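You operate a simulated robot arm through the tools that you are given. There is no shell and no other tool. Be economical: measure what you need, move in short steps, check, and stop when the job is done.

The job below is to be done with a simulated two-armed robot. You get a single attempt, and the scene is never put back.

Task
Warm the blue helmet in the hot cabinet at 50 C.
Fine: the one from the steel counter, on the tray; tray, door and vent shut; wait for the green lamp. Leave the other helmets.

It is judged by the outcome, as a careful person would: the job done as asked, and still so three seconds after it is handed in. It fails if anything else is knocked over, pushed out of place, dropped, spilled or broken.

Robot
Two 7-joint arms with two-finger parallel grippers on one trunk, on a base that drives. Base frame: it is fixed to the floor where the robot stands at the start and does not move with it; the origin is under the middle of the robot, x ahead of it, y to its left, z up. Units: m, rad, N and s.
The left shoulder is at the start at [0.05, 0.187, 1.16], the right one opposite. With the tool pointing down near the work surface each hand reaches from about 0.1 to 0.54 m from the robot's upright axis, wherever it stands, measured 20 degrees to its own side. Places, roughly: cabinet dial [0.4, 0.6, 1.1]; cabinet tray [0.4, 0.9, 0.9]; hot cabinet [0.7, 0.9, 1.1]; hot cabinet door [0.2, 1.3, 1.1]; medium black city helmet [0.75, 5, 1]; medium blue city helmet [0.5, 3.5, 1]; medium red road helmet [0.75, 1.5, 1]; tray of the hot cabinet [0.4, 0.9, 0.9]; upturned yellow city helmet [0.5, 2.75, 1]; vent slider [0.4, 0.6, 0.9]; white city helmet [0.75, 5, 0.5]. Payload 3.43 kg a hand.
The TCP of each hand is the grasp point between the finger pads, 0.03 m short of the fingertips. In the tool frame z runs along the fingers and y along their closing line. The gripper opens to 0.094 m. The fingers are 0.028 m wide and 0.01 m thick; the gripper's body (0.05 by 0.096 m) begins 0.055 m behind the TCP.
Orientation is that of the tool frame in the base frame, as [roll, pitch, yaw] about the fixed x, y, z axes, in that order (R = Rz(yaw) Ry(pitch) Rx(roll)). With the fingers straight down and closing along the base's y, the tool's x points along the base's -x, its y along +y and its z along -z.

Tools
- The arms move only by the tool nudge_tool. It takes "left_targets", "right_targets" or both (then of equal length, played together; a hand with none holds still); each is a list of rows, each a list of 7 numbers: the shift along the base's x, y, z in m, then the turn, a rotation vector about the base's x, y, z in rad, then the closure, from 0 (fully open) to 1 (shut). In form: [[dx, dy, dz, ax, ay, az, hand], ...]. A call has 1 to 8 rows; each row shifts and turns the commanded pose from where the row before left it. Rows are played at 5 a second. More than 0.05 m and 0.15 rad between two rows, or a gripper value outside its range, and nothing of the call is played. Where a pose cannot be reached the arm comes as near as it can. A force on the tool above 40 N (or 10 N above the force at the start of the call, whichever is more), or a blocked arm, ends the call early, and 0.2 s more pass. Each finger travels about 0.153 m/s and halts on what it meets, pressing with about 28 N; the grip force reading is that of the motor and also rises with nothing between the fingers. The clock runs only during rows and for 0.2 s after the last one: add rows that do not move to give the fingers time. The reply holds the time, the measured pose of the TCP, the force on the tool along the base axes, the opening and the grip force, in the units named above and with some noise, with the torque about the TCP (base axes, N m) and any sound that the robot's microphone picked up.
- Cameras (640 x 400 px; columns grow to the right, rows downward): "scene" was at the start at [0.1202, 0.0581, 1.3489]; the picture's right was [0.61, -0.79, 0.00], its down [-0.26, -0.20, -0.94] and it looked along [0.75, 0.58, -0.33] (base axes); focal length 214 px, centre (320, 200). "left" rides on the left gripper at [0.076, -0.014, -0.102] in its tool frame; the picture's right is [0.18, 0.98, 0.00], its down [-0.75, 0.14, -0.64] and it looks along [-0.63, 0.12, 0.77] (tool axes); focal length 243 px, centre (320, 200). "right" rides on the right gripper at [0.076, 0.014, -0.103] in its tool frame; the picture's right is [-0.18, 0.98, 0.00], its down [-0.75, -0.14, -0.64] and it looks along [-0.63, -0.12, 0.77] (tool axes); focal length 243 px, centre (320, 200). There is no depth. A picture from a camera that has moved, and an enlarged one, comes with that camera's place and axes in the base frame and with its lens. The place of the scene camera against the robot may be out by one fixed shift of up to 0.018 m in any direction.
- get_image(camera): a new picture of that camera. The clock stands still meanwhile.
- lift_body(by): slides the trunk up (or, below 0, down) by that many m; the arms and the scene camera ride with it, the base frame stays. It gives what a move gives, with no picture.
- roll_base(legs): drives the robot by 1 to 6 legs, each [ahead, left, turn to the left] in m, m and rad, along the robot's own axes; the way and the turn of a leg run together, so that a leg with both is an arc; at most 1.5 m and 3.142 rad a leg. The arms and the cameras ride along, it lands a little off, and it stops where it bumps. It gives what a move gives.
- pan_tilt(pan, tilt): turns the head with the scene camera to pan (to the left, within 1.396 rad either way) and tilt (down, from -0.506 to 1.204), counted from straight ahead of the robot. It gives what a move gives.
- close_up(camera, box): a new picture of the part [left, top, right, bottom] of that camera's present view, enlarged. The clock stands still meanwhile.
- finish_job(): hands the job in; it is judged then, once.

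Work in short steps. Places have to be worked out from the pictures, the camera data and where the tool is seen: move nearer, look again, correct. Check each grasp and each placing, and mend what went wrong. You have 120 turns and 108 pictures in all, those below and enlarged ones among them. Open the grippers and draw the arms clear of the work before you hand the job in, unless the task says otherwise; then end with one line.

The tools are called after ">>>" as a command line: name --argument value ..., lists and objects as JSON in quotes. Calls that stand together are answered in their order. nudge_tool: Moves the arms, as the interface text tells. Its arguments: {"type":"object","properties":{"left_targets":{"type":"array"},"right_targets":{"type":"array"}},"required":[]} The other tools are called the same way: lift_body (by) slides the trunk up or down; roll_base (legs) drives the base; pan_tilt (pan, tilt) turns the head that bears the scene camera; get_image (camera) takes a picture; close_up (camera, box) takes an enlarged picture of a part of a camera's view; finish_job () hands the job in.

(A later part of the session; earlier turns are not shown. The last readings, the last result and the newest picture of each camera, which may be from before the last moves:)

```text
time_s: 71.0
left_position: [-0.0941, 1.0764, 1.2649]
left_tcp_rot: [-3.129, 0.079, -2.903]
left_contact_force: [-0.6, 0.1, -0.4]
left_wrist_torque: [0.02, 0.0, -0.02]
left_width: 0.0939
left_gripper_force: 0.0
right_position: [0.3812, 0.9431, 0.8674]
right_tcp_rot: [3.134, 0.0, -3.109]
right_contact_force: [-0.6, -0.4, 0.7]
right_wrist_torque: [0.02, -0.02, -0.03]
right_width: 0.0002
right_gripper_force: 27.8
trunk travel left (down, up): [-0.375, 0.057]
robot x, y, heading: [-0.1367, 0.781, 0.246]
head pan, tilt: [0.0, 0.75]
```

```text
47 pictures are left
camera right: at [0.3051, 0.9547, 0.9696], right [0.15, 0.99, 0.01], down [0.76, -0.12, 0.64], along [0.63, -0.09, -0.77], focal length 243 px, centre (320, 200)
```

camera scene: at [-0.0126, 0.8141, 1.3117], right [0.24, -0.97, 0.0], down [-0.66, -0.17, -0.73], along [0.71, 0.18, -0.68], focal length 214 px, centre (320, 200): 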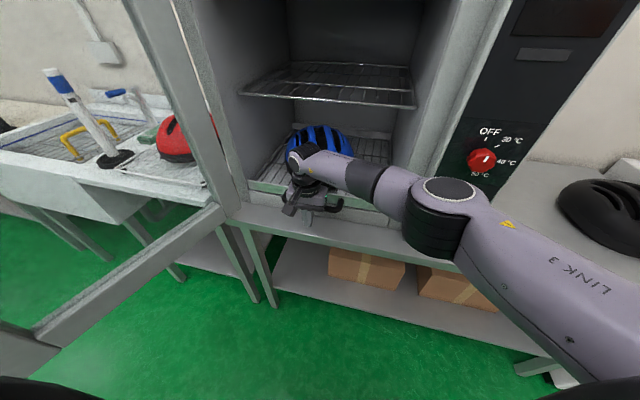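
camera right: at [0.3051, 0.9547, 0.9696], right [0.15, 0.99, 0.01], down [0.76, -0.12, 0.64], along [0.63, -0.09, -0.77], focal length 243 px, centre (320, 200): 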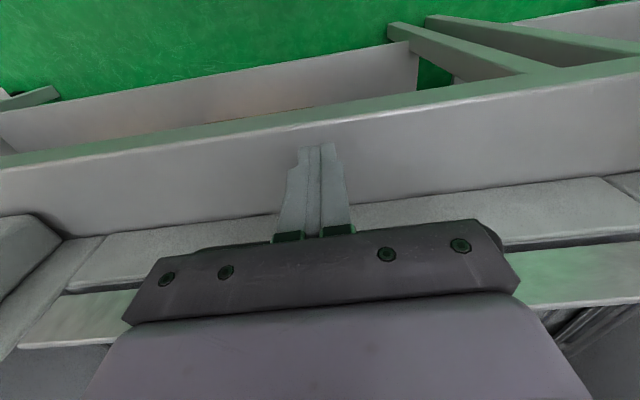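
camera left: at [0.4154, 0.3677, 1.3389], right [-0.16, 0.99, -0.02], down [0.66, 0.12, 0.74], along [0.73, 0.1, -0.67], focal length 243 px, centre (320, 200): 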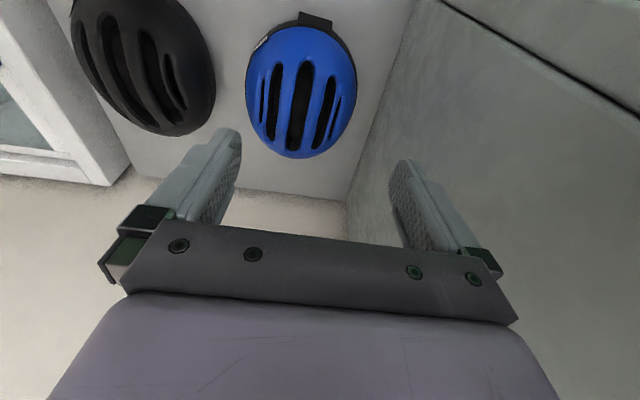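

Tray front bar is close to the sill. Keep pushing in small steps until it stops.

>>> nudge_tool --right_targets '[[0.01, 0, 0, 0, 0, 0, 1], [0.01, 0, 0, 0, 0, 0, 1], [0.01, 0, 0, 0, 0, 0, 1], [0.01, 0, 0, 0, 0, 0, 1]]'

>>> get_image --camera "scene"

```text
time_s: 72.0
left_position: [-0.0929, 1.0756, 1.2653]
left_tcp_rot: [-3.132, 0.077, -2.904]
left_contact_force: [0.2, 0.7, 0.1]
left_wrist_torque: [0.02, 0.0, -0.01]
left_width: 0.0939
left_gripper_force: 0.1
right_position: [0.4116, 0.9245, 0.867]
right_tcp_rot: [3.137, 0.002, -3.137]
right_contact_force: [0.0, -0.2, 0.0]
right_wrist_torque: [-0.01, 0.0, -0.03]
right_width: 0.0003
right_gripper_force: 27.8
right hand out of reach, approached as far as the arm can: row 2, 3, 4
trunk travel left (down, up): [-0.375, 0.057]
robot x, y, heading: [-0.1398, 0.7788, 0.247]
head pan, tilt: [0.0, 0.75]
```

```text
46 pictures are left
camera scene: at [-0.0119, 0.8137, 1.3116], right [0.24, -0.97, 0.0], down [-0.66, -0.17, -0.73], along [0.71, 0.18, -0.68], focal length 214 px, centre (320, 200)
```

scene: 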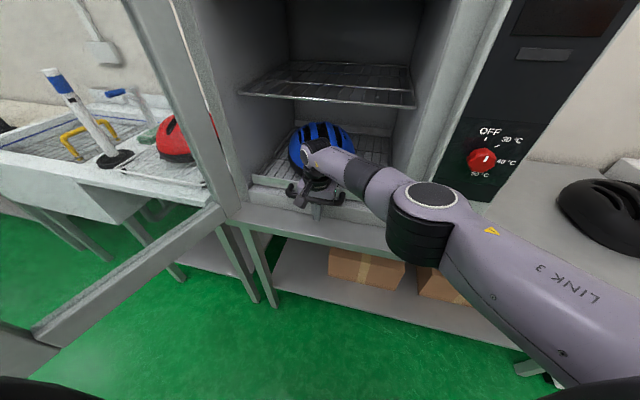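

At arm's reach limit; drive 3 cm more, then zoom on the tray front.

>>> roll_base --legs '[[0.029, -0.0074, 0]]'

>>> close_up --camera "scene" --box '[220, 110, 420, 260]'

```text
time_s: 72.8
left_position: [-0.0628, 1.0771, 1.2645]
left_tcp_rot: [-3.131, 0.078, -2.906]
left_contact_force: [0.6, -0.4, 0.2]
left_wrist_torque: [0.02, 0.02, 0.03]
left_width: 0.0941
left_gripper_force: 0.1
right_position: [0.4394, 0.9256, 0.8654]
right_tcp_rot: [3.138, -0.003, -3.137]
right_contact_force: [-16.6, -2.7, -10.5]
right_wrist_torque: [0.18, 0.23, -0.03]
right_width: 0.0001
right_gripper_force: 27.9
trunk travel left (down, up): [-0.375, 0.057]
robot x, y, heading: [-0.1087, 0.7748, 0.247]
head pan, tilt: [0.0, 0.75]
```

```text
2.67 times, centred on (320, 185) of scene
camera zoom: at [0.0169, 0.8142, 1.3116], right [0.24, -0.97, 0.0], down [-0.66, -0.17, -0.73], along [0.71, 0.18, -0.68], focal length 572 px, centre (320, 240)
```

zoom: 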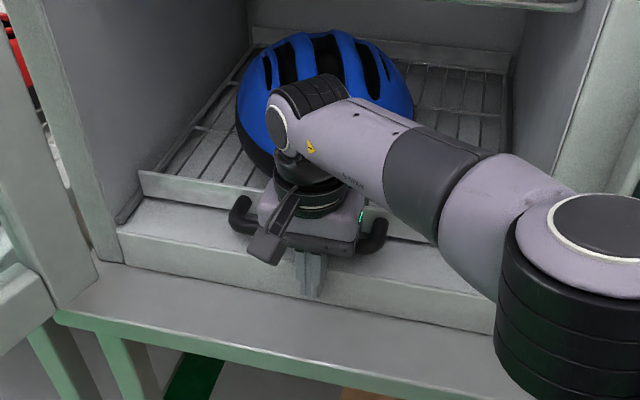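

Force −17 N: could be the tray stop or the fingertips against the sill. I back off a little, raise 3 cm and look.

>>> nudge_tool --right_targets '[[-0.03, 0, 0, 0, 0, 0, 1], [-0.03, 0, 0.03, 0, 0, 0, 1], [-0.03, 0, 0.0, 0, 0, 0, 1]]'

>>> get_image --camera "right"

>>> close_up --camera "scene" --box '[220, 110, 420, 260]'

```text
time_s: 73.6
left_position: [-0.0646, 1.077, 1.2646]
left_tcp_rot: [-3.131, 0.08, -2.907]
left_contact_force: [-0.5, -0.6, 0.0]
left_wrist_torque: [-0.01, 0.01, -0.02]
left_width: 0.0943
left_gripper_force: 0.0
right_position: [0.3475, 0.9252, 0.8976]
right_tcp_rot: [3.138, -0.003, -3.138]
right_contact_force: [0.9, -0.2, 0.0]
right_wrist_torque: [0.0, -0.01, -0.01]
right_width: 0.0
right_gripper_force: 27.9
trunk travel left (down, up): [-0.375, 0.057]
robot x, y, heading: [-0.1073, 0.7789, 0.246]
head pan, tilt: [0.0, 0.75]
```

```text
44 pictures are left
camera right: at [0.2704, 0.9403, 0.9991], right [0.18, 0.98, 0.0], down [0.76, -0.14, 0.64], along [0.63, -0.11, -0.77], focal length 243 px, centre (320, 200)
```

right: 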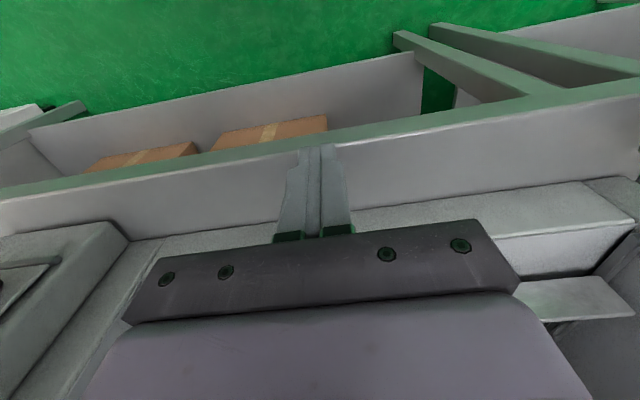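

```text
2.67 times, centred on (320, 185) of scene
camera zoom: at [0.0173, 0.8143, 1.3117], right [0.24, -0.97, 0.0], down [-0.66, -0.17, -0.73], along [0.71, 0.18, -0.68], focal length 572 px, centre (320, 240)
```

zoom: 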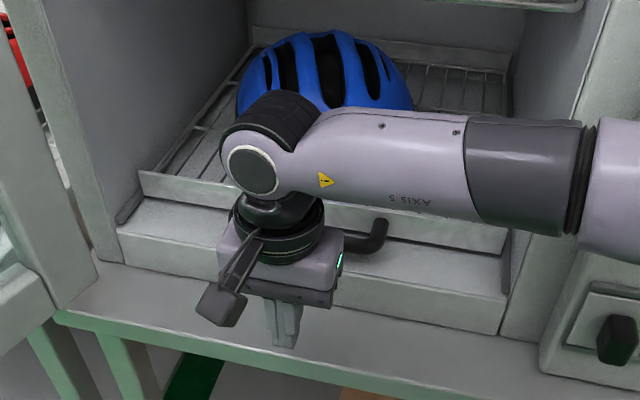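

Handle sits at z≈0.90 above the sill, so I push again at this height, clear of the sill.

>>> nudge_tool --right_targets '[[0.04, 0.005, 0.005, 0, 0, 0, 1], [0.04, 0.005, 0, 0, 0, 0, 1], [0.012, 0, 0, 0, 0, 0, 1], [0.01, 0, 0, 0, 0, 0, 1], [0.01, 0, 0, 0, 0, 0, 1], [0.01, 0, 0, 0, 0, 0, 1]]'

>>> close_up --camera "scene" --box '[220, 110, 420, 260]'

```text
time_s: 74.6
left_position: [-0.0654, 1.077, 1.2648]
left_tcp_rot: [-3.129, 0.079, -2.903]
left_contact_force: [-0.1, -0.1, -0.4]
left_wrist_torque: [0.0, 0.04, 0.04]
left_width: 0.0941
left_gripper_force: 0.3
right_position: [0.4436, 0.9222, 0.9017]
right_tcp_rot: [3.126, -0.03, 3.118]
right_contact_force: [-20.5, 6.2, 3.6]
right_wrist_torque: [0.24, 0.16, 0.1]
right_width: 0.0001
right_gripper_force: 28.0
right hand out of reach, approached as far as the arm can: row 4
trunk travel left (down, up): [-0.375, 0.057]
robot x, y, heading: [-0.1105, 0.776, 0.247]
head pan, tilt: [0.0, 0.75]
stopped in row 4 (right hand): the force on the tool passed its limit at 43 N (the readings are from after the stop); the commanded pose is now the measured one
```

```text
2.67 times, centred on (320, 185) of scene
camera zoom: at [0.0145, 0.8146, 1.3121], right [0.25, -0.97, 0.0], down [-0.66, -0.17, -0.73], along [0.71, 0.18, -0.68], focal length 572 px, centre (320, 240)
```

zoom: 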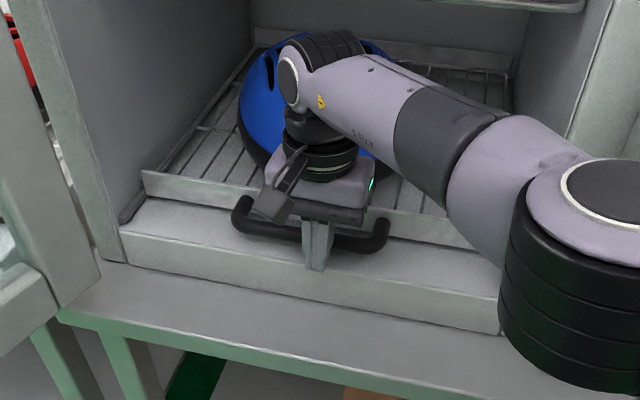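

Tray is against its stop (43 N, no more travel), handle flush with the front. I withdraw the hand, back off, and look at the dial and vent.

>>> nudge_tool --right_targets '[[-0.04, 0, 0, 0, 0, 0, 1], [-0.045, 0, 0, 0, 0, 0, 1], [-0.045, 0, 0.02, 0, 0, 0, 1], [0, 0, 0.05, 0, 0, 0, 1], [0, 0, 0.05, 0, 0, 0, 1], [0, 0, 0.05, 0, 0, 0, 1]]'

>>> roll_base --legs '[[-0.2, 0, 0], [0, -0.1, 0]]'

>>> pan_tilt --pan -0.1 --tilt 0.35

>>> get_image --camera "scene"

```text
time_s: 76.0
left_position: [-0.0649, 1.0772, 1.2658]
left_tcp_rot: [-3.129, 0.079, -2.906]
left_contact_force: [-0.2, 0.2, 0.2]
left_wrist_torque: [0.0, -0.06, 0.0]
left_width: 0.0941
left_gripper_force: 0.1
right_position: [0.3149, 0.9186, 1.07]
right_tcp_rot: [3.129, -0.024, 3.118]
right_contact_force: [-0.2, 0.5, -0.1]
right_wrist_torque: [-0.01, -0.02, 0.02]
right_width: 0.0
right_gripper_force: 27.8
trunk travel left (down, up): [-0.375, 0.057]
robot x, y, heading: [-0.1091, 0.7774, 0.252]
head pan, tilt: [0.0, 0.75]
```

```text
time_s: 78.7
left_position: [-0.2346, 0.9324, 1.266]
left_tcp_rot: [-3.132, 0.077, -2.905]
left_contact_force: [0.2, 0.8, 0.3]
left_wrist_torque: [0.01, 0.0, 0.04]
left_width: 0.0941
left_gripper_force: 0.0
right_position: [0.1465, 0.7734, 1.07]
right_tcp_rot: [3.13, -0.025, 3.115]
right_contact_force: [0.4, 0.9, 0.6]
right_wrist_torque: [0.02, 0.02, 0.0]
right_width: 0.0
right_gripper_force: 28.3
trunk travel left (down, up): [-0.375, 0.057]
robot x, y, heading: [-0.2778, 0.6365, 0.245]
head pan, tilt: [0.0, 0.75]
```

```text
time_s: 79.6
left_position: [-0.2342, 0.9324, 1.2646]
left_tcp_rot: [-3.131, 0.079, -2.906]
left_contact_force: [-0.2, 0.5, -0.2]
left_wrist_torque: [0.01, -0.02, 0.03]
left_width: 0.094
left_gripper_force: 0.1
right_position: [0.1464, 0.7754, 1.0698]
right_tcp_rot: [3.131, -0.025, 3.117]
right_contact_force: [-0.5, -0.2, -1.0]
right_wrist_torque: [-0.01, 0.01, -0.01]
right_width: 0.0004
right_gripper_force: 28.2
trunk travel left (down, up): [-0.375, 0.057]
robot x, y, heading: [-0.2749, 0.6356, 0.248]
head pan, tilt: [-0.099, 0.351]
```

```text
41 pictures are left
camera scene: at [-0.1411, 0.6637, 1.3472], right [0.15, -0.99, 0.0], down [-0.34, -0.05, -0.94], along [0.93, 0.14, -0.34], focal length 214 px, centre (320, 200)
```

scene: 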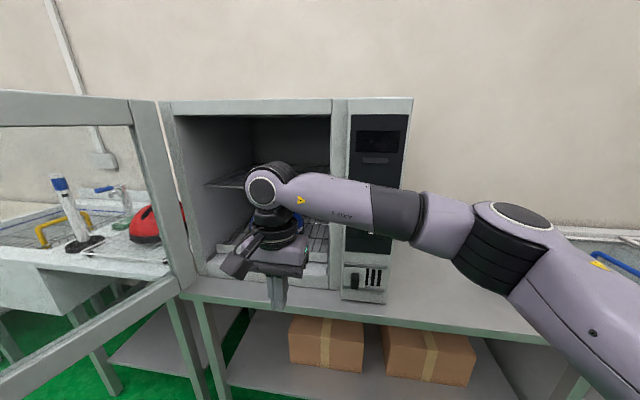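

The arm hides the dial; I draw the right hand back and right.

>>> nudge_tool --right_targets '[[-0.03, -0.04, 0, 0, 0, 0, 0.5], [-0.03, -0.04, 0, 0, 0, 0, 0], [-0.02, -0.045, 0, 0, 0, 0, 0], [-0.02, -0.045, 0, 0, 0, 0, 0], [0, -0.048, 0, 0, 0, 0, 0], [0, -0.048, 0, 0, 0, 0, 0], [0, -0.048, 0, 0, 0, 0, 0]]'

>>> close_up --camera "scene" --box '[320, 90, 440, 310]'

>>> close_up --camera "scene" --box '[330, 180, 410, 240]'

```text
time_s: 81.2
left_position: [-0.2341, 0.9309, 1.2638]
left_tcp_rot: [-3.131, 0.078, -2.905]
left_contact_force: [0.3, -0.2, 0.3]
left_wrist_torque: [-0.01, -0.01, 0.01]
left_width: 0.094
left_gripper_force: 0.1
right_position: [0.0486, 0.4588, 1.0697]
right_tcp_rot: [3.129, -0.023, 3.116]
right_contact_force: [0.0, 0.6, 0.1]
right_wrist_torque: [0.0, -0.02, 0.0]
right_width: 0.0939
right_gripper_force: 0.1
trunk travel left (down, up): [-0.375, 0.057]
robot x, y, heading: [-0.278, 0.6351, 0.246]
head pan, tilt: [-0.099, 0.351]
```

```text
1.82 times, centred on (380, 200) of scene
camera zoom: at [-0.1415, 0.6628, 1.3474], right [0.15, -0.99, 0.0], down [-0.34, -0.05, -0.94], along [0.93, 0.14, -0.34], focal length 390 px, centre (211, 200)
```

zoom: 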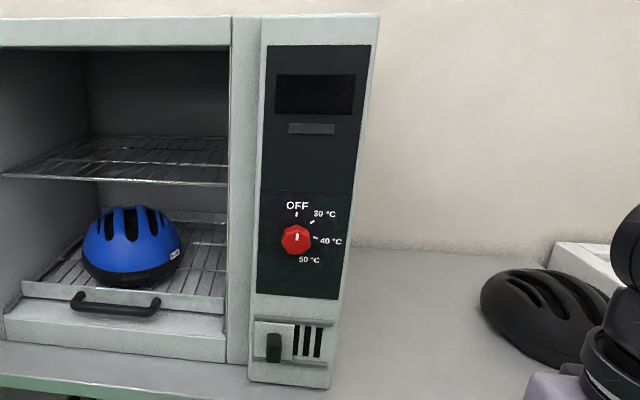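

```text
6.67 times, centred on (370, 210) of scene
camera zoom: at [-0.1415, 0.6628, 1.3474], right [0.15, -0.99, 0.0], down [-0.34, -0.05, -0.94], along [0.93, 0.14, -0.34], focal length 1430 px, centre (-13, 133)
```

zoom: 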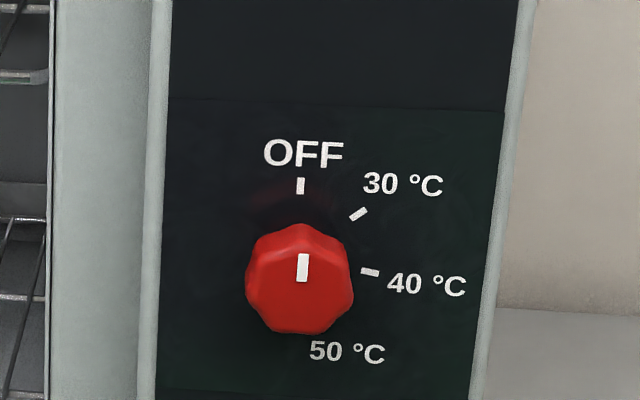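

Dial points at OFF; marks lie at 0/50/100/150°, so 50 °C needs a 150° clockwise turn (+150° about x). Dial knob ≈[0.42, 0.613, 1.083], vent knob ≈[0.42, 0.636, 0.875] to be slid right. I swing the right tool to point forward.

>>> nudge_tool --right_targets '[[0.02, 0, 0, 0, -0.145, 0, 0], [0.02, 0, 0, 0, -0.145, 0, 0], [0.02, 0, 0, 0, -0.145, 0, 0], [0.02, 0, 0, 0, -0.145, 0, 0], [0.02, 0, 0, 0, -0.145, 0, 0], [0.0, 0, 0, 0, -0.145, 0, 0], [0.0, 0, 0, 0, -0.145, 0, 0], [0, 0, 0, 0, -0.145, 0, 0]]'

>>> nudge_tool --right_targets '[[0, 0, 0, 0, -0.145, 0, 0], [0, 0, 0, 0, -0.145, 0, 0], [0, 0, 0, 0, -0.1, 0, 0], [0, 0, 0, 0, 0, 0, 0]]'

>>> get_image --camera "scene"

>>> get_image --camera "right"

```text
time_s: 83.0
left_position: [-0.2329, 0.9323, 1.2657]
left_tcp_rot: [-3.131, 0.077, -2.906]
left_contact_force: [0.3, -0.4, 0.0]
left_wrist_torque: [0.0, -0.01, 0.0]
left_width: 0.0938
left_gripper_force: 0.0
right_position: [0.212, 0.4822, 1.0803]
right_tcp_rot: [3.072, 1.136, 3.078]
right_contact_force: [0.0, -0.4, 0.3]
right_wrist_torque: [0.0, 0.0, 0.01]
right_width: 0.094
right_gripper_force: 0.0
right hand out of reach, approached as far as the arm can: row 4, 5, 6, 7, 8
trunk travel left (down, up): [-0.375, 0.057]
robot x, y, heading: [-0.2726, 0.6382, 0.243]
head pan, tilt: [-0.099, 0.351]
```

```text
time_s: 84.0
left_position: [-0.2338, 0.9337, 1.2642]
left_tcp_rot: [-3.132, 0.078, -2.907]
left_contact_force: [0.0, -0.1, 0.4]
left_wrist_torque: [0.02, -0.01, 0.01]
left_width: 0.094
left_gripper_force: 0.0
right_position: [0.2115, 0.5036, 1.079]
right_tcp_rot: [3.021, 1.253, 3.074]
right_contact_force: [0.3, 0.0, -1.0]
right_wrist_torque: [-0.01, 0.0, -0.02]
right_width: 0.094
right_gripper_force: 0.1
right hand out of reach, approached as far as the arm can: row 1, 2, 3
trunk travel left (down, up): [-0.375, 0.057]
robot x, y, heading: [-0.2745, 0.6365, 0.244]
head pan, tilt: [-0.099, 0.351]
```

```text
38 pictures are left
camera scene: at [-0.1411, 0.6636, 1.3473], right [0.15, -0.99, 0.0], down [-0.34, -0.05, -0.94], along [0.93, 0.14, -0.34], focal length 214 px, centre (320, 200)
```

scene: 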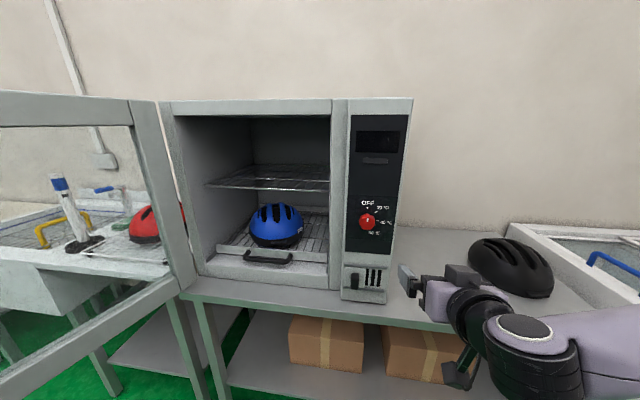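

```text
37 pictures are left
camera right: at [0.0907, 0.5141, 1.0399], right [0.01, 0.98, 0.21], down [-0.37, -0.19, 0.91], along [0.93, -0.09, 0.36], focal length 243 px, centre (320, 200)
```

right: 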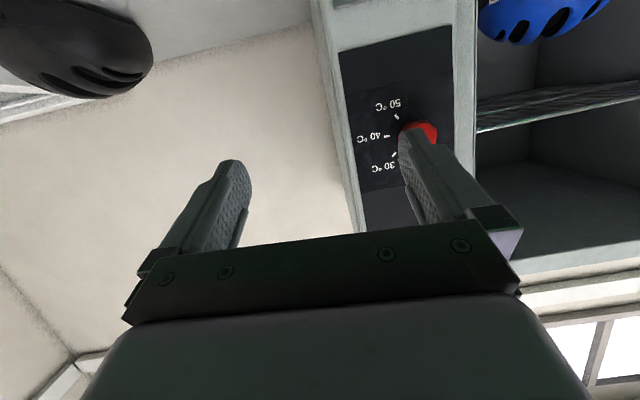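

Wrist limit reached about 0.3 rad short. Lowering the trunk puts the shoulder nearer the hand height, so I lower it 0.15 m and raise the hand while finishing the pitch.

>>> lift_body --by -0.15

>>> nudge_tool --right_targets '[[0, 0, 0.03, 0, 0, 0, 0], [0, 0, 0.04, 0, -0.08, 0, 0], [0, 0, 0.04, 0, -0.08, 0, 0], [0, 0.0, 0.04, 0, -0.08, 0, 0], [0, 0, 0, 0, -0.06, 0, 0], [0, 0, 0, 0, 0, 0, 0]]'

```text
time_s: 85.7
left_position: [-0.234, 0.933, 1.1148]
left_tcp_rot: [-3.133, 0.079, -2.906]
left_contact_force: [0.7, -0.1, -0.1]
left_wrist_torque: [-0.03, 0.0, 0.02]
left_width: 0.0941
left_gripper_force: 0.0
right_position: [0.2114, 0.5022, 0.9294]
right_tcp_rot: [3.022, 1.254, 3.075]
right_contact_force: [1.1, 0.0, -0.1]
right_wrist_torque: [0.03, -0.04, -0.03]
right_width: 0.094
right_gripper_force: 0.0
trunk travel left (down, up): [-0.225, 0.207]
robot x, y, heading: [-0.2782, 0.6373, 0.25]
head pan, tilt: [-0.099, 0.351]
```

```text
time_s: 87.1
left_position: [-0.2345, 0.9335, 1.1151]
left_tcp_rot: [-3.13, 0.079, -2.907]
left_contact_force: [0.1, 0.2, 0.2]
left_wrist_torque: [-0.03, 0.0, -0.01]
left_width: 0.0942
left_gripper_force: 0.0
right_position: [0.2128, 0.5037, 1.0812]
right_tcp_rot: [2.2, 1.544, 2.257]
right_contact_force: [0.4, 0.1, 0.1]
right_wrist_torque: [-0.01, -0.05, 0.01]
right_width: 0.0942
right_gripper_force: 0.0
trunk travel left (down, up): [-0.225, 0.207]
robot x, y, heading: [-0.2786, 0.6337, 0.247]
head pan, tilt: [-0.099, 0.351]
```

Tool now points forward. I move toward the dial axis while pre-rotating −75° about x so the turn ends at +75°.

>>> nudge_tool --right_targets '[[0.005, 0.014, 0, -0.145, 0, 0, 0], [0.005, 0.014, 0, -0.145, 0, 0, 0], [0.005, 0.014, 0, -0.145, 0, 0, 0], [0.005, 0.014, 0, -0.145, 0, 0, 0], [0.005, 0.014, 0, -0.145, 0, 0, 0], [0.005, 0.014, 0, -0.145, 0, 0, 0], [0.005, 0.014, 0, -0.145, 0, 0, 0], [0.005, 0.012, 0, -0.145, 0, 0, 0]]'

>>> get_image --camera "scene"

>>> get_image --camera "right"

```text
time_s: 88.9
left_position: [-0.2346, 0.933, 1.1137]
left_tcp_rot: [-3.13, 0.078, -2.907]
left_contact_force: [-0.3, 0.1, 0.8]
left_wrist_torque: [0.01, -0.01, -0.03]
left_width: 0.0938
left_gripper_force: 0.0
right_position: [0.2509, 0.6135, 1.0781]
right_tcp_rot: [-1.636, 0.427, -1.592]
right_contact_force: [-0.3, 0.7, -0.2]
right_wrist_torque: [0.03, 0.01, -0.02]
right_width: 0.0939
right_gripper_force: 0.0
trunk travel left (down, up): [-0.225, 0.207]
robot x, y, heading: [-0.2779, 0.6395, 0.246]
head pan, tilt: [-0.099, 0.351]
```

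```text
36 pictures are left
camera scene: at [-0.1412, 0.6638, 1.1973], right [0.15, -0.99, 0.0], down [-0.34, -0.05, -0.94], along [0.93, 0.14, -0.34], focal length 214 px, centre (320, 200)
```

scene: 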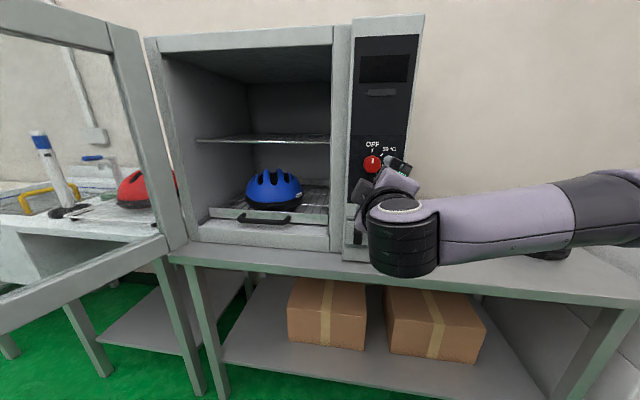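

```text
35 pictures are left
camera right: at [0.1478, 0.5503, 1.0407], right [-0.05, 0.58, -0.82], down [-0.62, 0.62, 0.48], along [0.78, 0.53, 0.32], focal length 243 px, centre (320, 200)
```

right: 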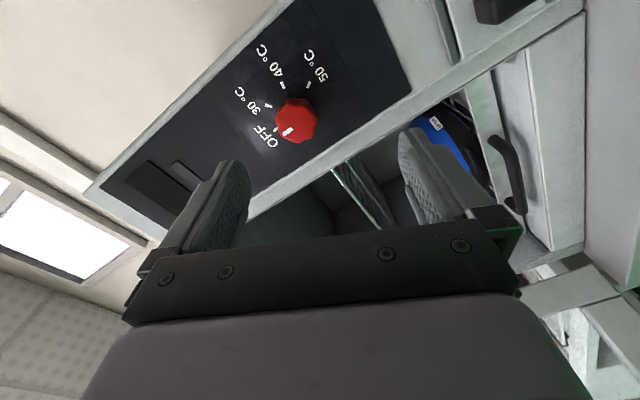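

Right-hand view puts the knob at about y 0.624, z 1.10. I approach to x≈0.33 with a small tilt correction and look again.

>>> nudge_tool --right_targets '[[0.03, 0.005, 0.012, 0, -0.055, 0, 0], [0.03, 0.005, 0.012, 0, 0, 0, 0], [0.02, 0, 0, 0, 0, 0, 0], [0, 0, 0, 0, 0, 0, 0]]'

>>> get_image --camera "right"

>>> close_up --camera "scene" --box '[330, 120, 450, 220]'

```text
time_s: 89.9
left_position: [-0.2344, 0.9326, 1.1142]
left_tcp_rot: [-3.131, 0.079, -2.907]
left_contact_force: [0.2, -0.4, -0.3]
left_wrist_torque: [0.0, -0.01, 0.0]
left_width: 0.0941
left_gripper_force: 0.1
right_position: [0.3338, 0.6242, 1.1061]
right_tcp_rot: [-1.575, 0.43, -1.564]
right_contact_force: [-0.4, 0.0, 0.7]
right_wrist_torque: [0.0, -0.01, -0.02]
right_width: 0.0942
right_gripper_force: 0.0
trunk travel left (down, up): [-0.225, 0.207]
robot x, y, heading: [-0.2785, 0.635, 0.242]
head pan, tilt: [-0.099, 0.351]
```

```text
34 pictures are left
camera right: at [0.2316, 0.5604, 1.0608], right [-0.01, 0.58, -0.82], down [-0.65, 0.62, 0.44], along [0.76, 0.53, 0.37], focal length 243 px, centre (320, 200)
```

right: 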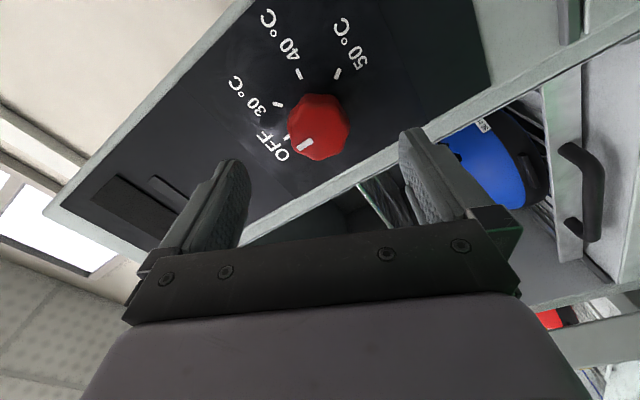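

```text
4.00 times, centred on (390, 170) of scene
camera zoom: at [-0.1411, 0.6637, 1.1973], right [0.15, -0.99, 0.0], down [-0.34, -0.05, -0.94], along [0.93, 0.14, -0.34], focal length 858 px, centre (40, 320)
```

zoom: 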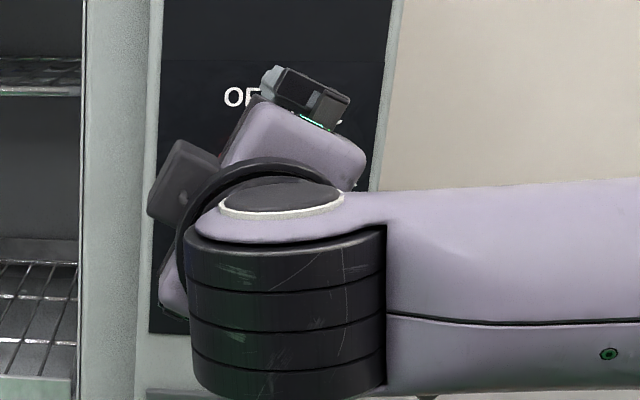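

Knob centre lies on the tool axis. I advance carefully toward x≈0.405.

>>> nudge_tool --right_targets '[[0.03, -0.002, -0.002, 0, 0, 0, 0], [0.02, 0, 0, 0, 0, 0, 0], [0.01, 0, 0, 0, 0, 0, 0], [0.008, 0, 0, 0, 0, 0, 0], [0, 0, 0, 0, 0, 0, 0]]'

>>> get_image --camera "right"

```text
time_s: 90.7
left_position: [-0.2366, 0.9325, 1.1152]
left_tcp_rot: [-3.133, 0.083, -2.908]
left_contact_force: [-0.1, -0.7, -0.5]
left_wrist_torque: [0.03, -0.01, -0.01]
left_width: 0.0939
left_gripper_force: 0.1
right_position: [0.382, 0.6208, 1.1032]
right_tcp_rot: [-1.573, 0.433, -1.564]
right_contact_force: [-26.3, -6.1, -4.7]
right_wrist_torque: [0.38, -0.94, -1.1]
right_width: 0.0932
right_gripper_force: 0.0
trunk travel left (down, up): [-0.225, 0.207]
robot x, y, heading: [-0.2783, 0.6368, 0.241]
head pan, tilt: [-0.099, 0.351]
stopped in row 3 (right hand): the force on the tool passed its limit at 50 N (the readings are from after the stop); the commanded pose is now the measured one
```

```text
32 pictures are left
camera right: at [0.2801, 0.558, 1.0584], right [-0.01, 0.58, -0.82], down [-0.65, 0.62, 0.45], along [0.76, 0.53, 0.37], focal length 243 px, centre (320, 200)
```

right: 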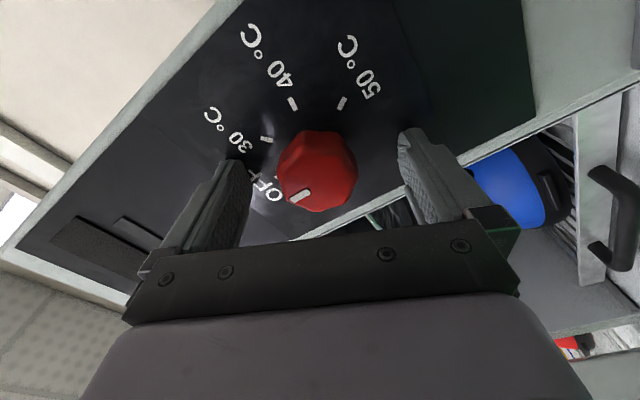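

Fingertips touched the panel (panel x≈0.413); knob is centred between the fingers. Back off 5 mm and close on it.

>>> nudge_tool --right_targets '[[-0.006, 0, 0, 0, 0, 0, 0], [0, 0, 0, 0, 0, 0, 0.3], [0, 0, 0, 0, 0, 0, 0.6], [0, 0, 0, 0, 0, 0, 0.8], [0, 0, 0, 0, 0, 0, 0.8]]'

>>> get_image --camera "right"

```text
time_s: 91.9
left_position: [-0.2329, 0.933, 1.1147]
left_tcp_rot: [-3.131, 0.078, -2.908]
left_contact_force: [0.6, -0.2, 0.6]
left_wrist_torque: [0.01, 0.02, 0.04]
left_width: 0.094
left_gripper_force: 0.0
right_position: [0.3804, 0.6219, 1.1023]
right_tcp_rot: [-1.571, 0.434, -1.566]
right_contact_force: [10.9, -2.3, 12.3]
right_wrist_torque: [-0.1, 0.11, -0.01]
right_width: 0.0427
right_gripper_force: 44.6
trunk travel left (down, up): [-0.225, 0.207]
robot x, y, heading: [-0.2793, 0.633, 0.248]
head pan, tilt: [-0.099, 0.351]
```

```text
31 pictures are left
camera right: at [0.2789, 0.5581, 1.0582], right [0.0, 0.58, -0.82], down [-0.64, 0.62, 0.45], along [0.77, 0.53, 0.37], focal length 243 px, centre (320, 200)
```

right: 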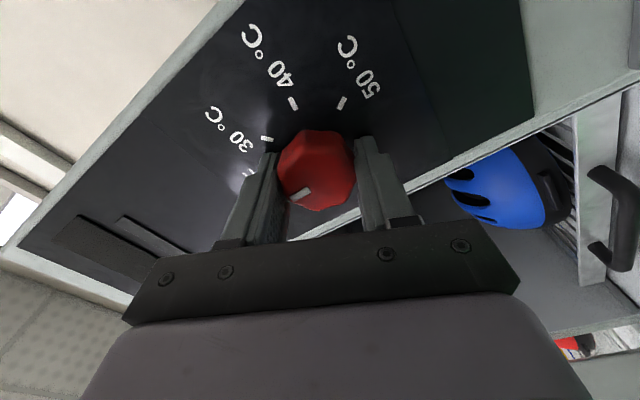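

Knob gripped (0.043 m). Turn +x in steps and check.

>>> nudge_tool --right_targets '[[0, 0, 0.001, 0.1454, 0, 0, 0.8], [0, 0, 0, 0.1454, 0, 0, 0.8], [0, 0, 0, 0.1454, 0, 0, 0.8], [0, 0, 0, 0.1454, 0, 0, 0.8], [0, 0, 0, 0.1454, 0, 0, 0.8], [0, 0, 0, 0.1454, 0, 0, 0.8]]'

>>> get_image --camera "right"

```text
time_s: 93.3
left_position: [-0.2354, 0.9308, 1.1152]
left_tcp_rot: [-3.132, 0.081, -2.908]
left_contact_force: [-1.1, -1.0, 1.2]
left_wrist_torque: [0.01, 0.0, 0.0]
left_width: 0.094
left_gripper_force: 0.1
right_position: [0.3806, 0.6162, 1.1052]
right_tcp_rot: [-1.543, 1.311, -1.543]
right_contact_force: [3.9, -21.4, 18.9]
right_wrist_torque: [-0.17, 0.23, 0.21]
right_width: 0.0418
right_gripper_force: 44.7
trunk travel left (down, up): [-0.225, 0.207]
robot x, y, heading: [-0.2791, 0.6351, 0.244]
head pan, tilt: [-0.099, 0.351]
```

```text
30 pictures are left
camera right: at [0.2788, 0.6111, 1.0271], right [0.0, 1.0, -0.07], down [-0.65, 0.06, 0.76], along [0.76, 0.05, 0.65], focal length 243 px, centre (320, 200)
```

right: 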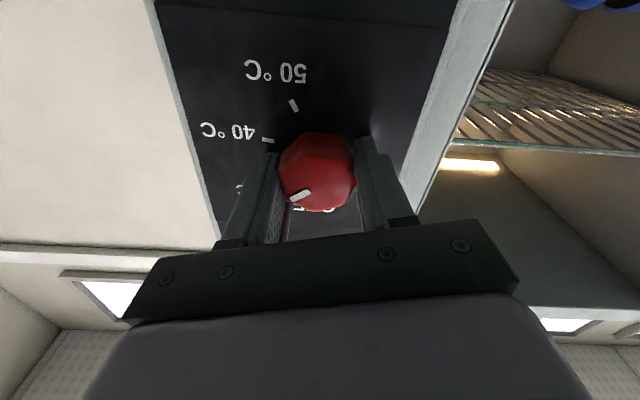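

The knob turns with the hand. The side forces show the axis slightly −y/+z; I correct while turning on.

>>> nudge_tool --right_targets '[[0, -0.003, 0.002, 0.1454, 0, 0, 0.8], [0, -0.002, 0.001, 0.1454, 0, 0, 0.8], [0, 0, 0, 0.1454, 0, 0, 0.8], [0, 0, 0, 0.1454, 0, 0, 0.8], [0, 0, 0, 0.1454, 0, 0, 0.8], [0, 0, 0, 0.1454, 0, 0, 0.8]]'

>>> get_image --camera "right"

```text
time_s: 94.7
left_position: [-0.2344, 0.9304, 1.1148]
left_tcp_rot: [-3.134, 0.081, -2.908]
left_contact_force: [0.6, -0.7, 0.0]
left_wrist_torque: [0.01, -0.01, 0.03]
left_width: 0.0937
left_gripper_force: 0.1
right_position: [0.3808, 0.6118, 1.1048]
right_tcp_rot: [1.56, 0.961, 1.56]
right_contact_force: [-4.7, -23.3, 4.5]
right_wrist_torque: [-0.12, 0.41, 0.37]
right_width: 0.0417
right_gripper_force: 44.8
trunk travel left (down, up): [-0.225, 0.207]
robot x, y, heading: [-0.2787, 0.635, 0.243]
head pan, tilt: [-0.099, 0.351]
```

```text
29 pictures are left
camera right: at [0.2785, 0.6683, 1.0492], right [0.0, 0.7, 0.71], down [-0.65, -0.55, 0.53], along [0.76, -0.46, 0.45], focal length 243 px, centre (320, 200)
```

right: 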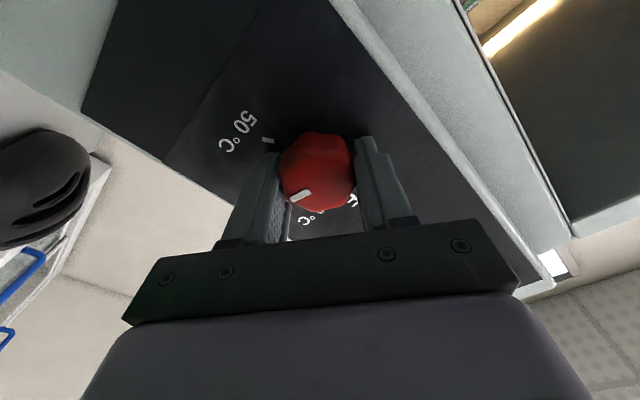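

100° done (at 40 °C). The last 50°.

>>> nudge_tool --right_targets '[[0, -0.003, 0, 0.1454, 0, 0, 0.8], [0, -0.002, 0, 0.1454, 0, 0, 0.8], [0, 0, 0, 0.1454, 0, 0, 0.8], [0, 0, 0, 0.1454, 0, 0, 0.8], [0, 0, 0, 0.1454, 0, 0, 0.8], [0, 0, 0, 0.1454, 0, 0, 0.8]]'

>>> get_image --camera "right"

```text
time_s: 96.1
left_position: [-0.2345, 0.9304, 1.115]
left_tcp_rot: [-3.132, 0.079, -2.908]
left_contact_force: [0.8, -0.3, -0.5]
left_wrist_torque: [-0.01, 0.02, 0.01]
left_width: 0.0937
left_gripper_force: 0.0
right_position: [0.38, 0.6114, 1.0998]
right_tcp_rot: [1.568, 0.095, 1.567]
right_contact_force: [-16.7, -16.1, -20.4]
right_wrist_torque: [-0.64, 0.16, -0.24]
right_width: 0.0411
right_gripper_force: 45.3
trunk travel left (down, up): [-0.225, 0.207]
robot x, y, heading: [-0.275, 0.638, 0.242]
head pan, tilt: [-0.099, 0.351]
```

```text
28 pictures are left
camera right: at [0.2786, 0.6894, 1.1073], right [0.0, -0.09, 1.0], down [-0.65, -0.76, -0.07], along [0.76, -0.64, -0.06], focal length 243 px, centre (320, 200)
```

right: 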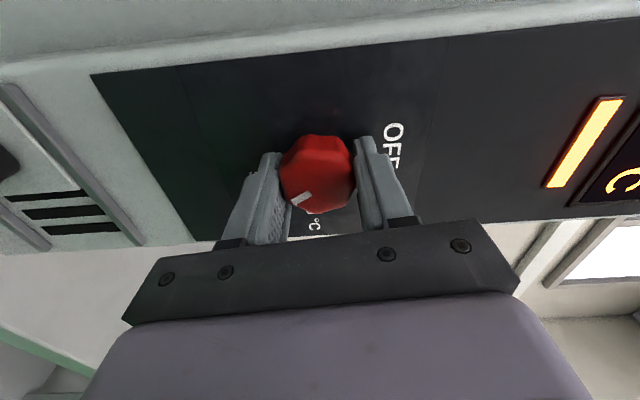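

Turned through ~150°. The display and amber lamp are on. I release, back off, and check the pointer.

>>> nudge_tool --right_targets '[[0, 0, 0, 0, 0, 0, 0.4], [0, 0, 0, 0, 0, 0, 0.1], [-0.04, 0, 0, 0, 0, 0, 0], [-0.045, 0, 0, 0, 0, 0, 0], [-0.03, 0, 0, -0.1, 0, 0, 0]]'

>>> get_image --camera "right"

```text
time_s: 97.3
left_position: [-0.2352, 0.9328, 1.115]
left_tcp_rot: [-3.13, 0.078, -2.908]
left_contact_force: [0.8, -0.1, -0.2]
left_wrist_torque: [0.03, 0.02, 0.01]
left_width: 0.0941
left_gripper_force: 0.1
right_position: [0.2633, 0.6121, 1.1047]
right_tcp_rot: [1.561, 0.194, 1.565]
right_contact_force: [-0.3, 0.2, -0.5]
right_wrist_torque: [0.03, -0.03, 0.0]
right_width: 0.0938
right_gripper_force: 0.0
trunk travel left (down, up): [-0.225, 0.207]
robot x, y, heading: [-0.2817, 0.6379, 0.245]
head pan, tilt: [-0.099, 0.351]
```

```text
27 pictures are left
camera right: at [0.1623, 0.6898, 1.1033], right [-0.01, 0.01, 1.0], down [-0.64, -0.77, 0.0], along [0.77, -0.64, 0.01], focal length 243 px, centre (320, 200)
```

right: 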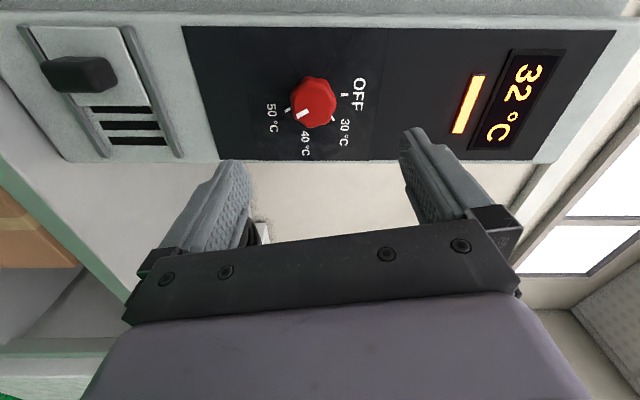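

>>> close_up --camera "right" --box '[250, 60, 390, 160]'

```text
4.00 times, centred on (320, 110) of right
camera zoom: at [0.1623, 0.6898, 1.1033], right [-0.01, 0.01, 1.0], down [-0.64, -0.77, 0.0], along [0.77, -0.64, 0.01], focal length 970 px, centre (320, 560)
```

zoom: 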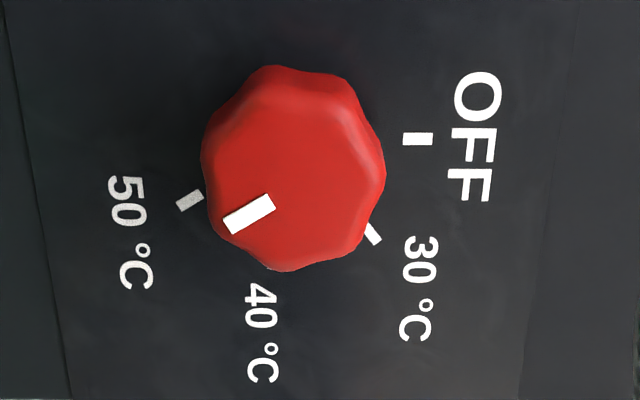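

Pointer is at the 50 tick (turned 149.7°); display reads 32 °C, amber. Next the vent: knob ≈[0.395, 0.638, 0.895], to be slid −y over the slots. I bring the closed fingers to its left side.

>>> nudge_tool --right_targets '[[0, 0.016, -0.04, 0, 0, 0, 0.5], [0, 0.016, -0.042, 0, 0, 0, 1], [0, 0.016, -0.042, 0, 0, 0, 1], [0.01, 0.015, -0.042, 0, 0, 0, 1], [0.01, 0.005, -0.042, 0, 0, 0, 1], [0, 0, 0, 0, 0, 0, 1]]'

>>> get_image --camera "right"

>>> get_image --camera "scene"

```text
time_s: 98.7
left_position: [-0.2346, 0.9324, 1.1139]
left_tcp_rot: [-3.13, 0.077, -2.908]
left_contact_force: [1.0, -0.3, 0.2]
left_wrist_torque: [0.02, -0.03, -0.03]
left_width: 0.094
left_gripper_force: 0.1
right_position: [0.2873, 0.6791, 0.8959]
right_tcp_rot: [1.558, 0.194, 1.568]
right_contact_force: [-0.8, -0.4, 0.1]
right_wrist_torque: [-0.02, 0.01, 0.01]
right_width: 0.0001
right_gripper_force: 27.5
trunk travel left (down, up): [-0.225, 0.207]
robot x, y, heading: [-0.2777, 0.6335, 0.245]
head pan, tilt: [-0.099, 0.351]
```

```text
25 pictures are left
camera right: at [0.1854, 0.7572, 0.8942], right [-0.01, 0.01, 1.0], down [-0.64, -0.77, 0.0], along [0.77, -0.64, 0.01], focal length 243 px, centre (320, 200)
```

right: 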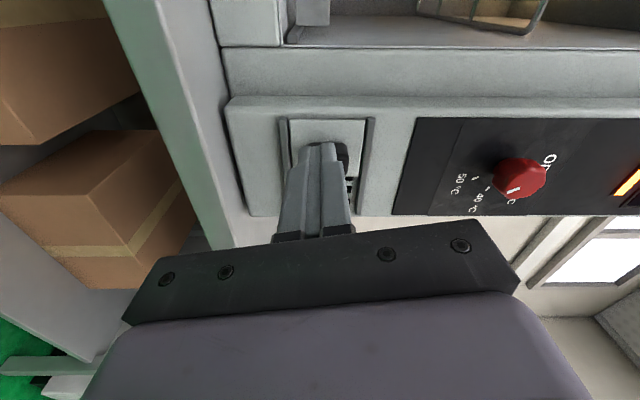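

```text
24 pictures are left
camera scene: at [-0.1416, 0.6634, 1.1973], right [0.14, -0.99, 0.0], down [-0.34, -0.05, -0.94], along [0.93, 0.14, -0.34], focal length 214 px, centre (320, 200)
```

scene: 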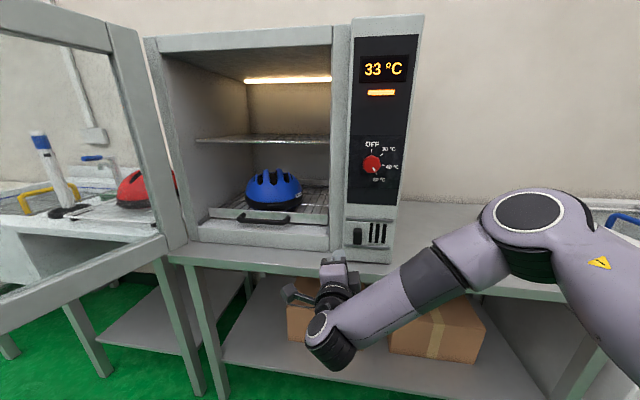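

Vent knob centre at z≈0.915. I raise 1.6 cm and advance so the tips reach beside the knob, short of the panel.

>>> nudge_tool --right_targets '[[0.02, 0, 0.016, 0, 0, 0, 1], [0.03, 0, 0, 0, 0, 0, 1], [0.02, 0, 0, 0, 0, 0, 1], [0.014, 0, 0, 0, 0, 0, 1], [0, 0, 0, 0, 0, 0, 1]]'

>>> get_image --camera "right"

```text
time_s: 99.9
left_position: [-0.2343, 0.9335, 1.1149]
left_tcp_rot: [-3.13, 0.079, -2.907]
left_contact_force: [-0.9, 0.1, 0.0]
left_wrist_torque: [0.02, 0.01, 0.03]
left_width: 0.0939
left_gripper_force: 0.0
right_position: [0.3701, 0.681, 0.9117]
right_tcp_rot: [1.559, 0.192, 1.567]
right_contact_force: [-0.3, 0.6, 0.9]
right_wrist_torque: [0.01, 0.01, 0.0]
right_width: 0.0001
right_gripper_force: 28.0
trunk travel left (down, up): [-0.225, 0.207]
robot x, y, heading: [-0.2768, 0.6341, 0.241]
head pan, tilt: [-0.099, 0.351]
```

```text
23 pictures are left
camera right: at [0.2682, 0.7585, 0.9107], right [-0.01, 0.01, 1.0], down [-0.64, -0.77, 0.0], along [0.77, -0.64, 0.01], focal length 243 px, centre (320, 200)
```

right: 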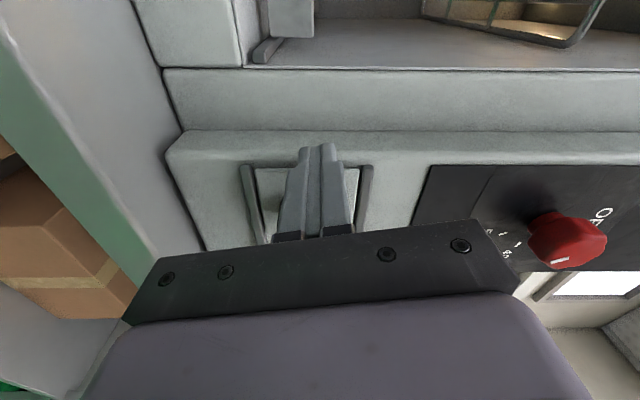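

Fingers stand beside the vent plate at its mid-height. Push −y in steps.

>>> nudge_tool --right_targets '[[0.005, -0.015, 0, 0, 0, 0, 1], [0, -0.015, 0, 0, 0, 0, 1], [0, -0.015, 0, 0, 0, 0, 1], [0, -0.015, 0, 0, 0, 0, 1], [0, -0.01, 0, 0, 0, 0, 1]]'

>>> get_image --camera "scene"

>>> get_image --camera "right"

```text
time_s: 101.1
left_position: [-0.2337, 0.932, 1.1137]
left_tcp_rot: [-3.13, 0.077, -2.909]
left_contact_force: [-1.1, -0.1, -0.1]
left_wrist_torque: [-0.02, 0.0, -0.02]
left_width: 0.0939
left_gripper_force: 0.0
right_position: [0.3733, 0.6101, 0.9123]
right_tcp_rot: [1.561, 0.194, 1.567]
right_contact_force: [0.4, 1.6, 0.5]
right_wrist_torque: [0.03, 0.03, 0.01]
right_width: 0.0
right_gripper_force: 28.6
trunk travel left (down, up): [-0.225, 0.207]
robot x, y, heading: [-0.2833, 0.6374, 0.244]
head pan, tilt: [-0.099, 0.351]
```

```text
22 pictures are left
camera scene: at [-0.1417, 0.6635, 1.1973], right [0.14, -0.99, 0.0], down [-0.34, -0.05, -0.94], along [0.93, 0.14, -0.34], focal length 214 px, centre (320, 200)
```

scene: 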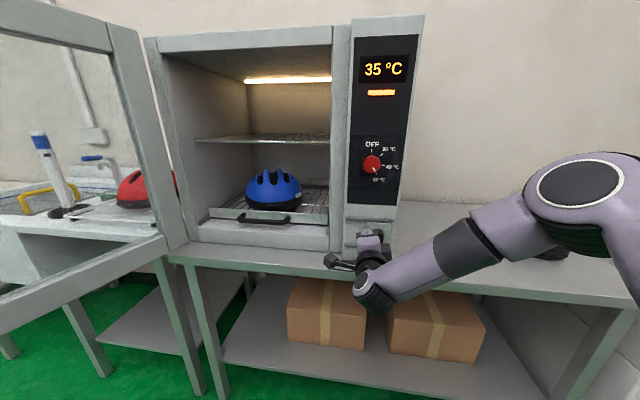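

```text
21 pictures are left
camera right: at [0.2716, 0.6886, 0.9106], right [-0.01, 0.01, 1.0], down [-0.64, -0.77, 0.0], along [0.77, -0.64, 0.01], focal length 243 px, centre (320, 200)
```

right: 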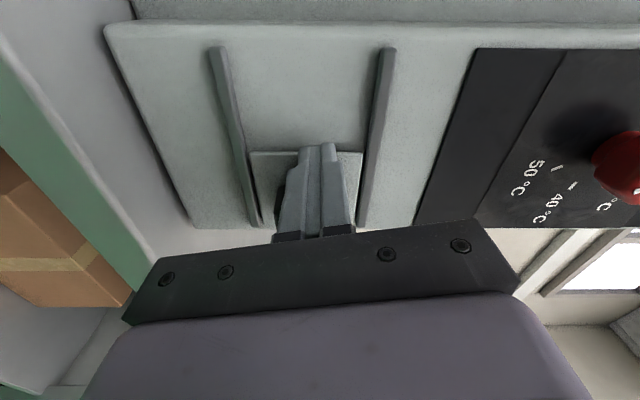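

The plate has moved with the fingers. Push further until it stops.

>>> nudge_tool --right_targets '[[0, -0.008, 0, 0, 0, 0, 1], [0, -0.008, 0, 0, 0, 0, 1], [0, -0.008, 0, 0, 0, 0, 1], [0, -0.006, 0, 0, 0, 0, 1]]'

>>> get_image --camera "right"

```text
time_s: 101.9
left_position: [-0.2338, 0.934, 1.115]
left_tcp_rot: [-3.129, 0.076, -2.905]
left_contact_force: [-0.6, -0.1, -1.0]
left_wrist_torque: [0.02, 0.02, 0.02]
left_width: 0.094
left_gripper_force: 0.1
right_position: [0.371, 0.6064, 0.9131]
right_tcp_rot: [1.577, 0.196, 1.594]
right_contact_force: [4.3, 9.5, -3.1]
right_wrist_torque: [0.09, 0.0, 0.08]
right_width: 0.0
right_gripper_force: 28.5
right hand out of reach, approached as far as the arm can: row 2, 3
trunk travel left (down, up): [-0.225, 0.207]
robot x, y, heading: [-0.2769, 0.6355, 0.242]
head pan, tilt: [-0.099, 0.351]
stopped in row 3 (right hand): the force on the tool passed its limit at 43 N (the readings are from after the stop); the commanded pose is now the measured one
```

```text
20 pictures are left
camera right: at [0.2675, 0.6828, 0.9131], right [0.01, 0.01, 1.0], down [-0.63, -0.78, 0.01], along [0.78, -0.63, 0.0], focal length 243 px, centre (320, 200)
```

right: 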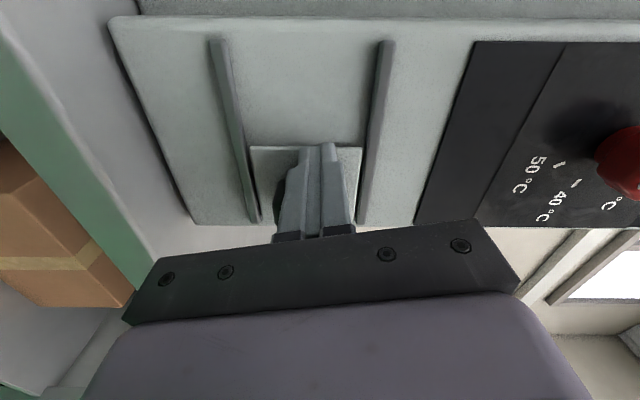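

Stopped at 43 N. I withdraw the hand from the panel and check the vent.

>>> nudge_tool --right_targets '[[0, 0.01, 0, 0, 0, 0, 1], [-0.04, 0, 0, 0, 0, 0, 1], [-0.045, 0, 0, 0, 0, 0, 1], [-0.045, -0.02, 0, 0, 0, 0, 1], [-0.02, -0.04, 0, 0, 0, 0, 1], [0, -0.045, 0, 0, 0, 0, 1], [0, -0.045, 0, 0, 0, 0, 1]]'

>>> close_up --camera "scene" --box '[320, 120, 440, 280]'

```text
time_s: 103.5
left_position: [-0.2328, 0.9335, 1.115]
left_tcp_rot: [-3.131, 0.078, -2.906]
left_contact_force: [-0.1, -0.2, 0.6]
left_wrist_torque: [0.01, 0.0, 0.03]
left_width: 0.0942
left_gripper_force: 0.2
right_position: [0.1978, 0.5266, 0.9455]
right_tcp_rot: [1.577, 0.193, 1.581]
right_contact_force: [-0.1, 0.9, -0.4]
right_wrist_torque: [-0.02, 0.04, 0.0]
right_width: 0.0
right_gripper_force: 27.9
right hand out of reach, approached as far as the arm can: row 6, 7
trunk travel left (down, up): [-0.225, 0.207]
robot x, y, heading: [-0.2764, 0.6354, 0.248]
head pan, tilt: [-0.099, 0.351]
```

```text
2.50 times, centred on (380, 200) of scene
camera zoom: at [-0.1416, 0.6642, 1.1973], right [0.15, -0.99, 0.0], down [-0.34, -0.05, -0.94], along [0.93, 0.14, -0.34], focal length 536 px, centre (170, 200)
```

zoom: 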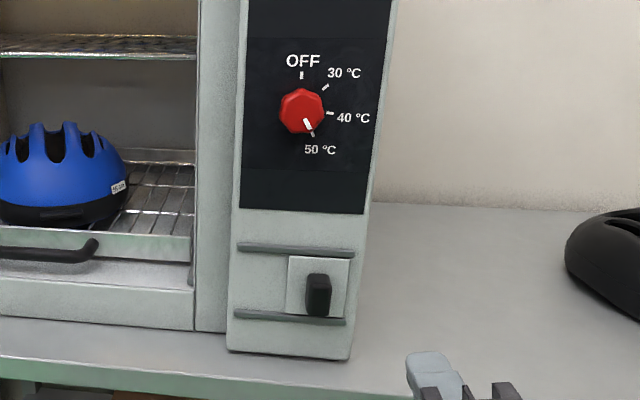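

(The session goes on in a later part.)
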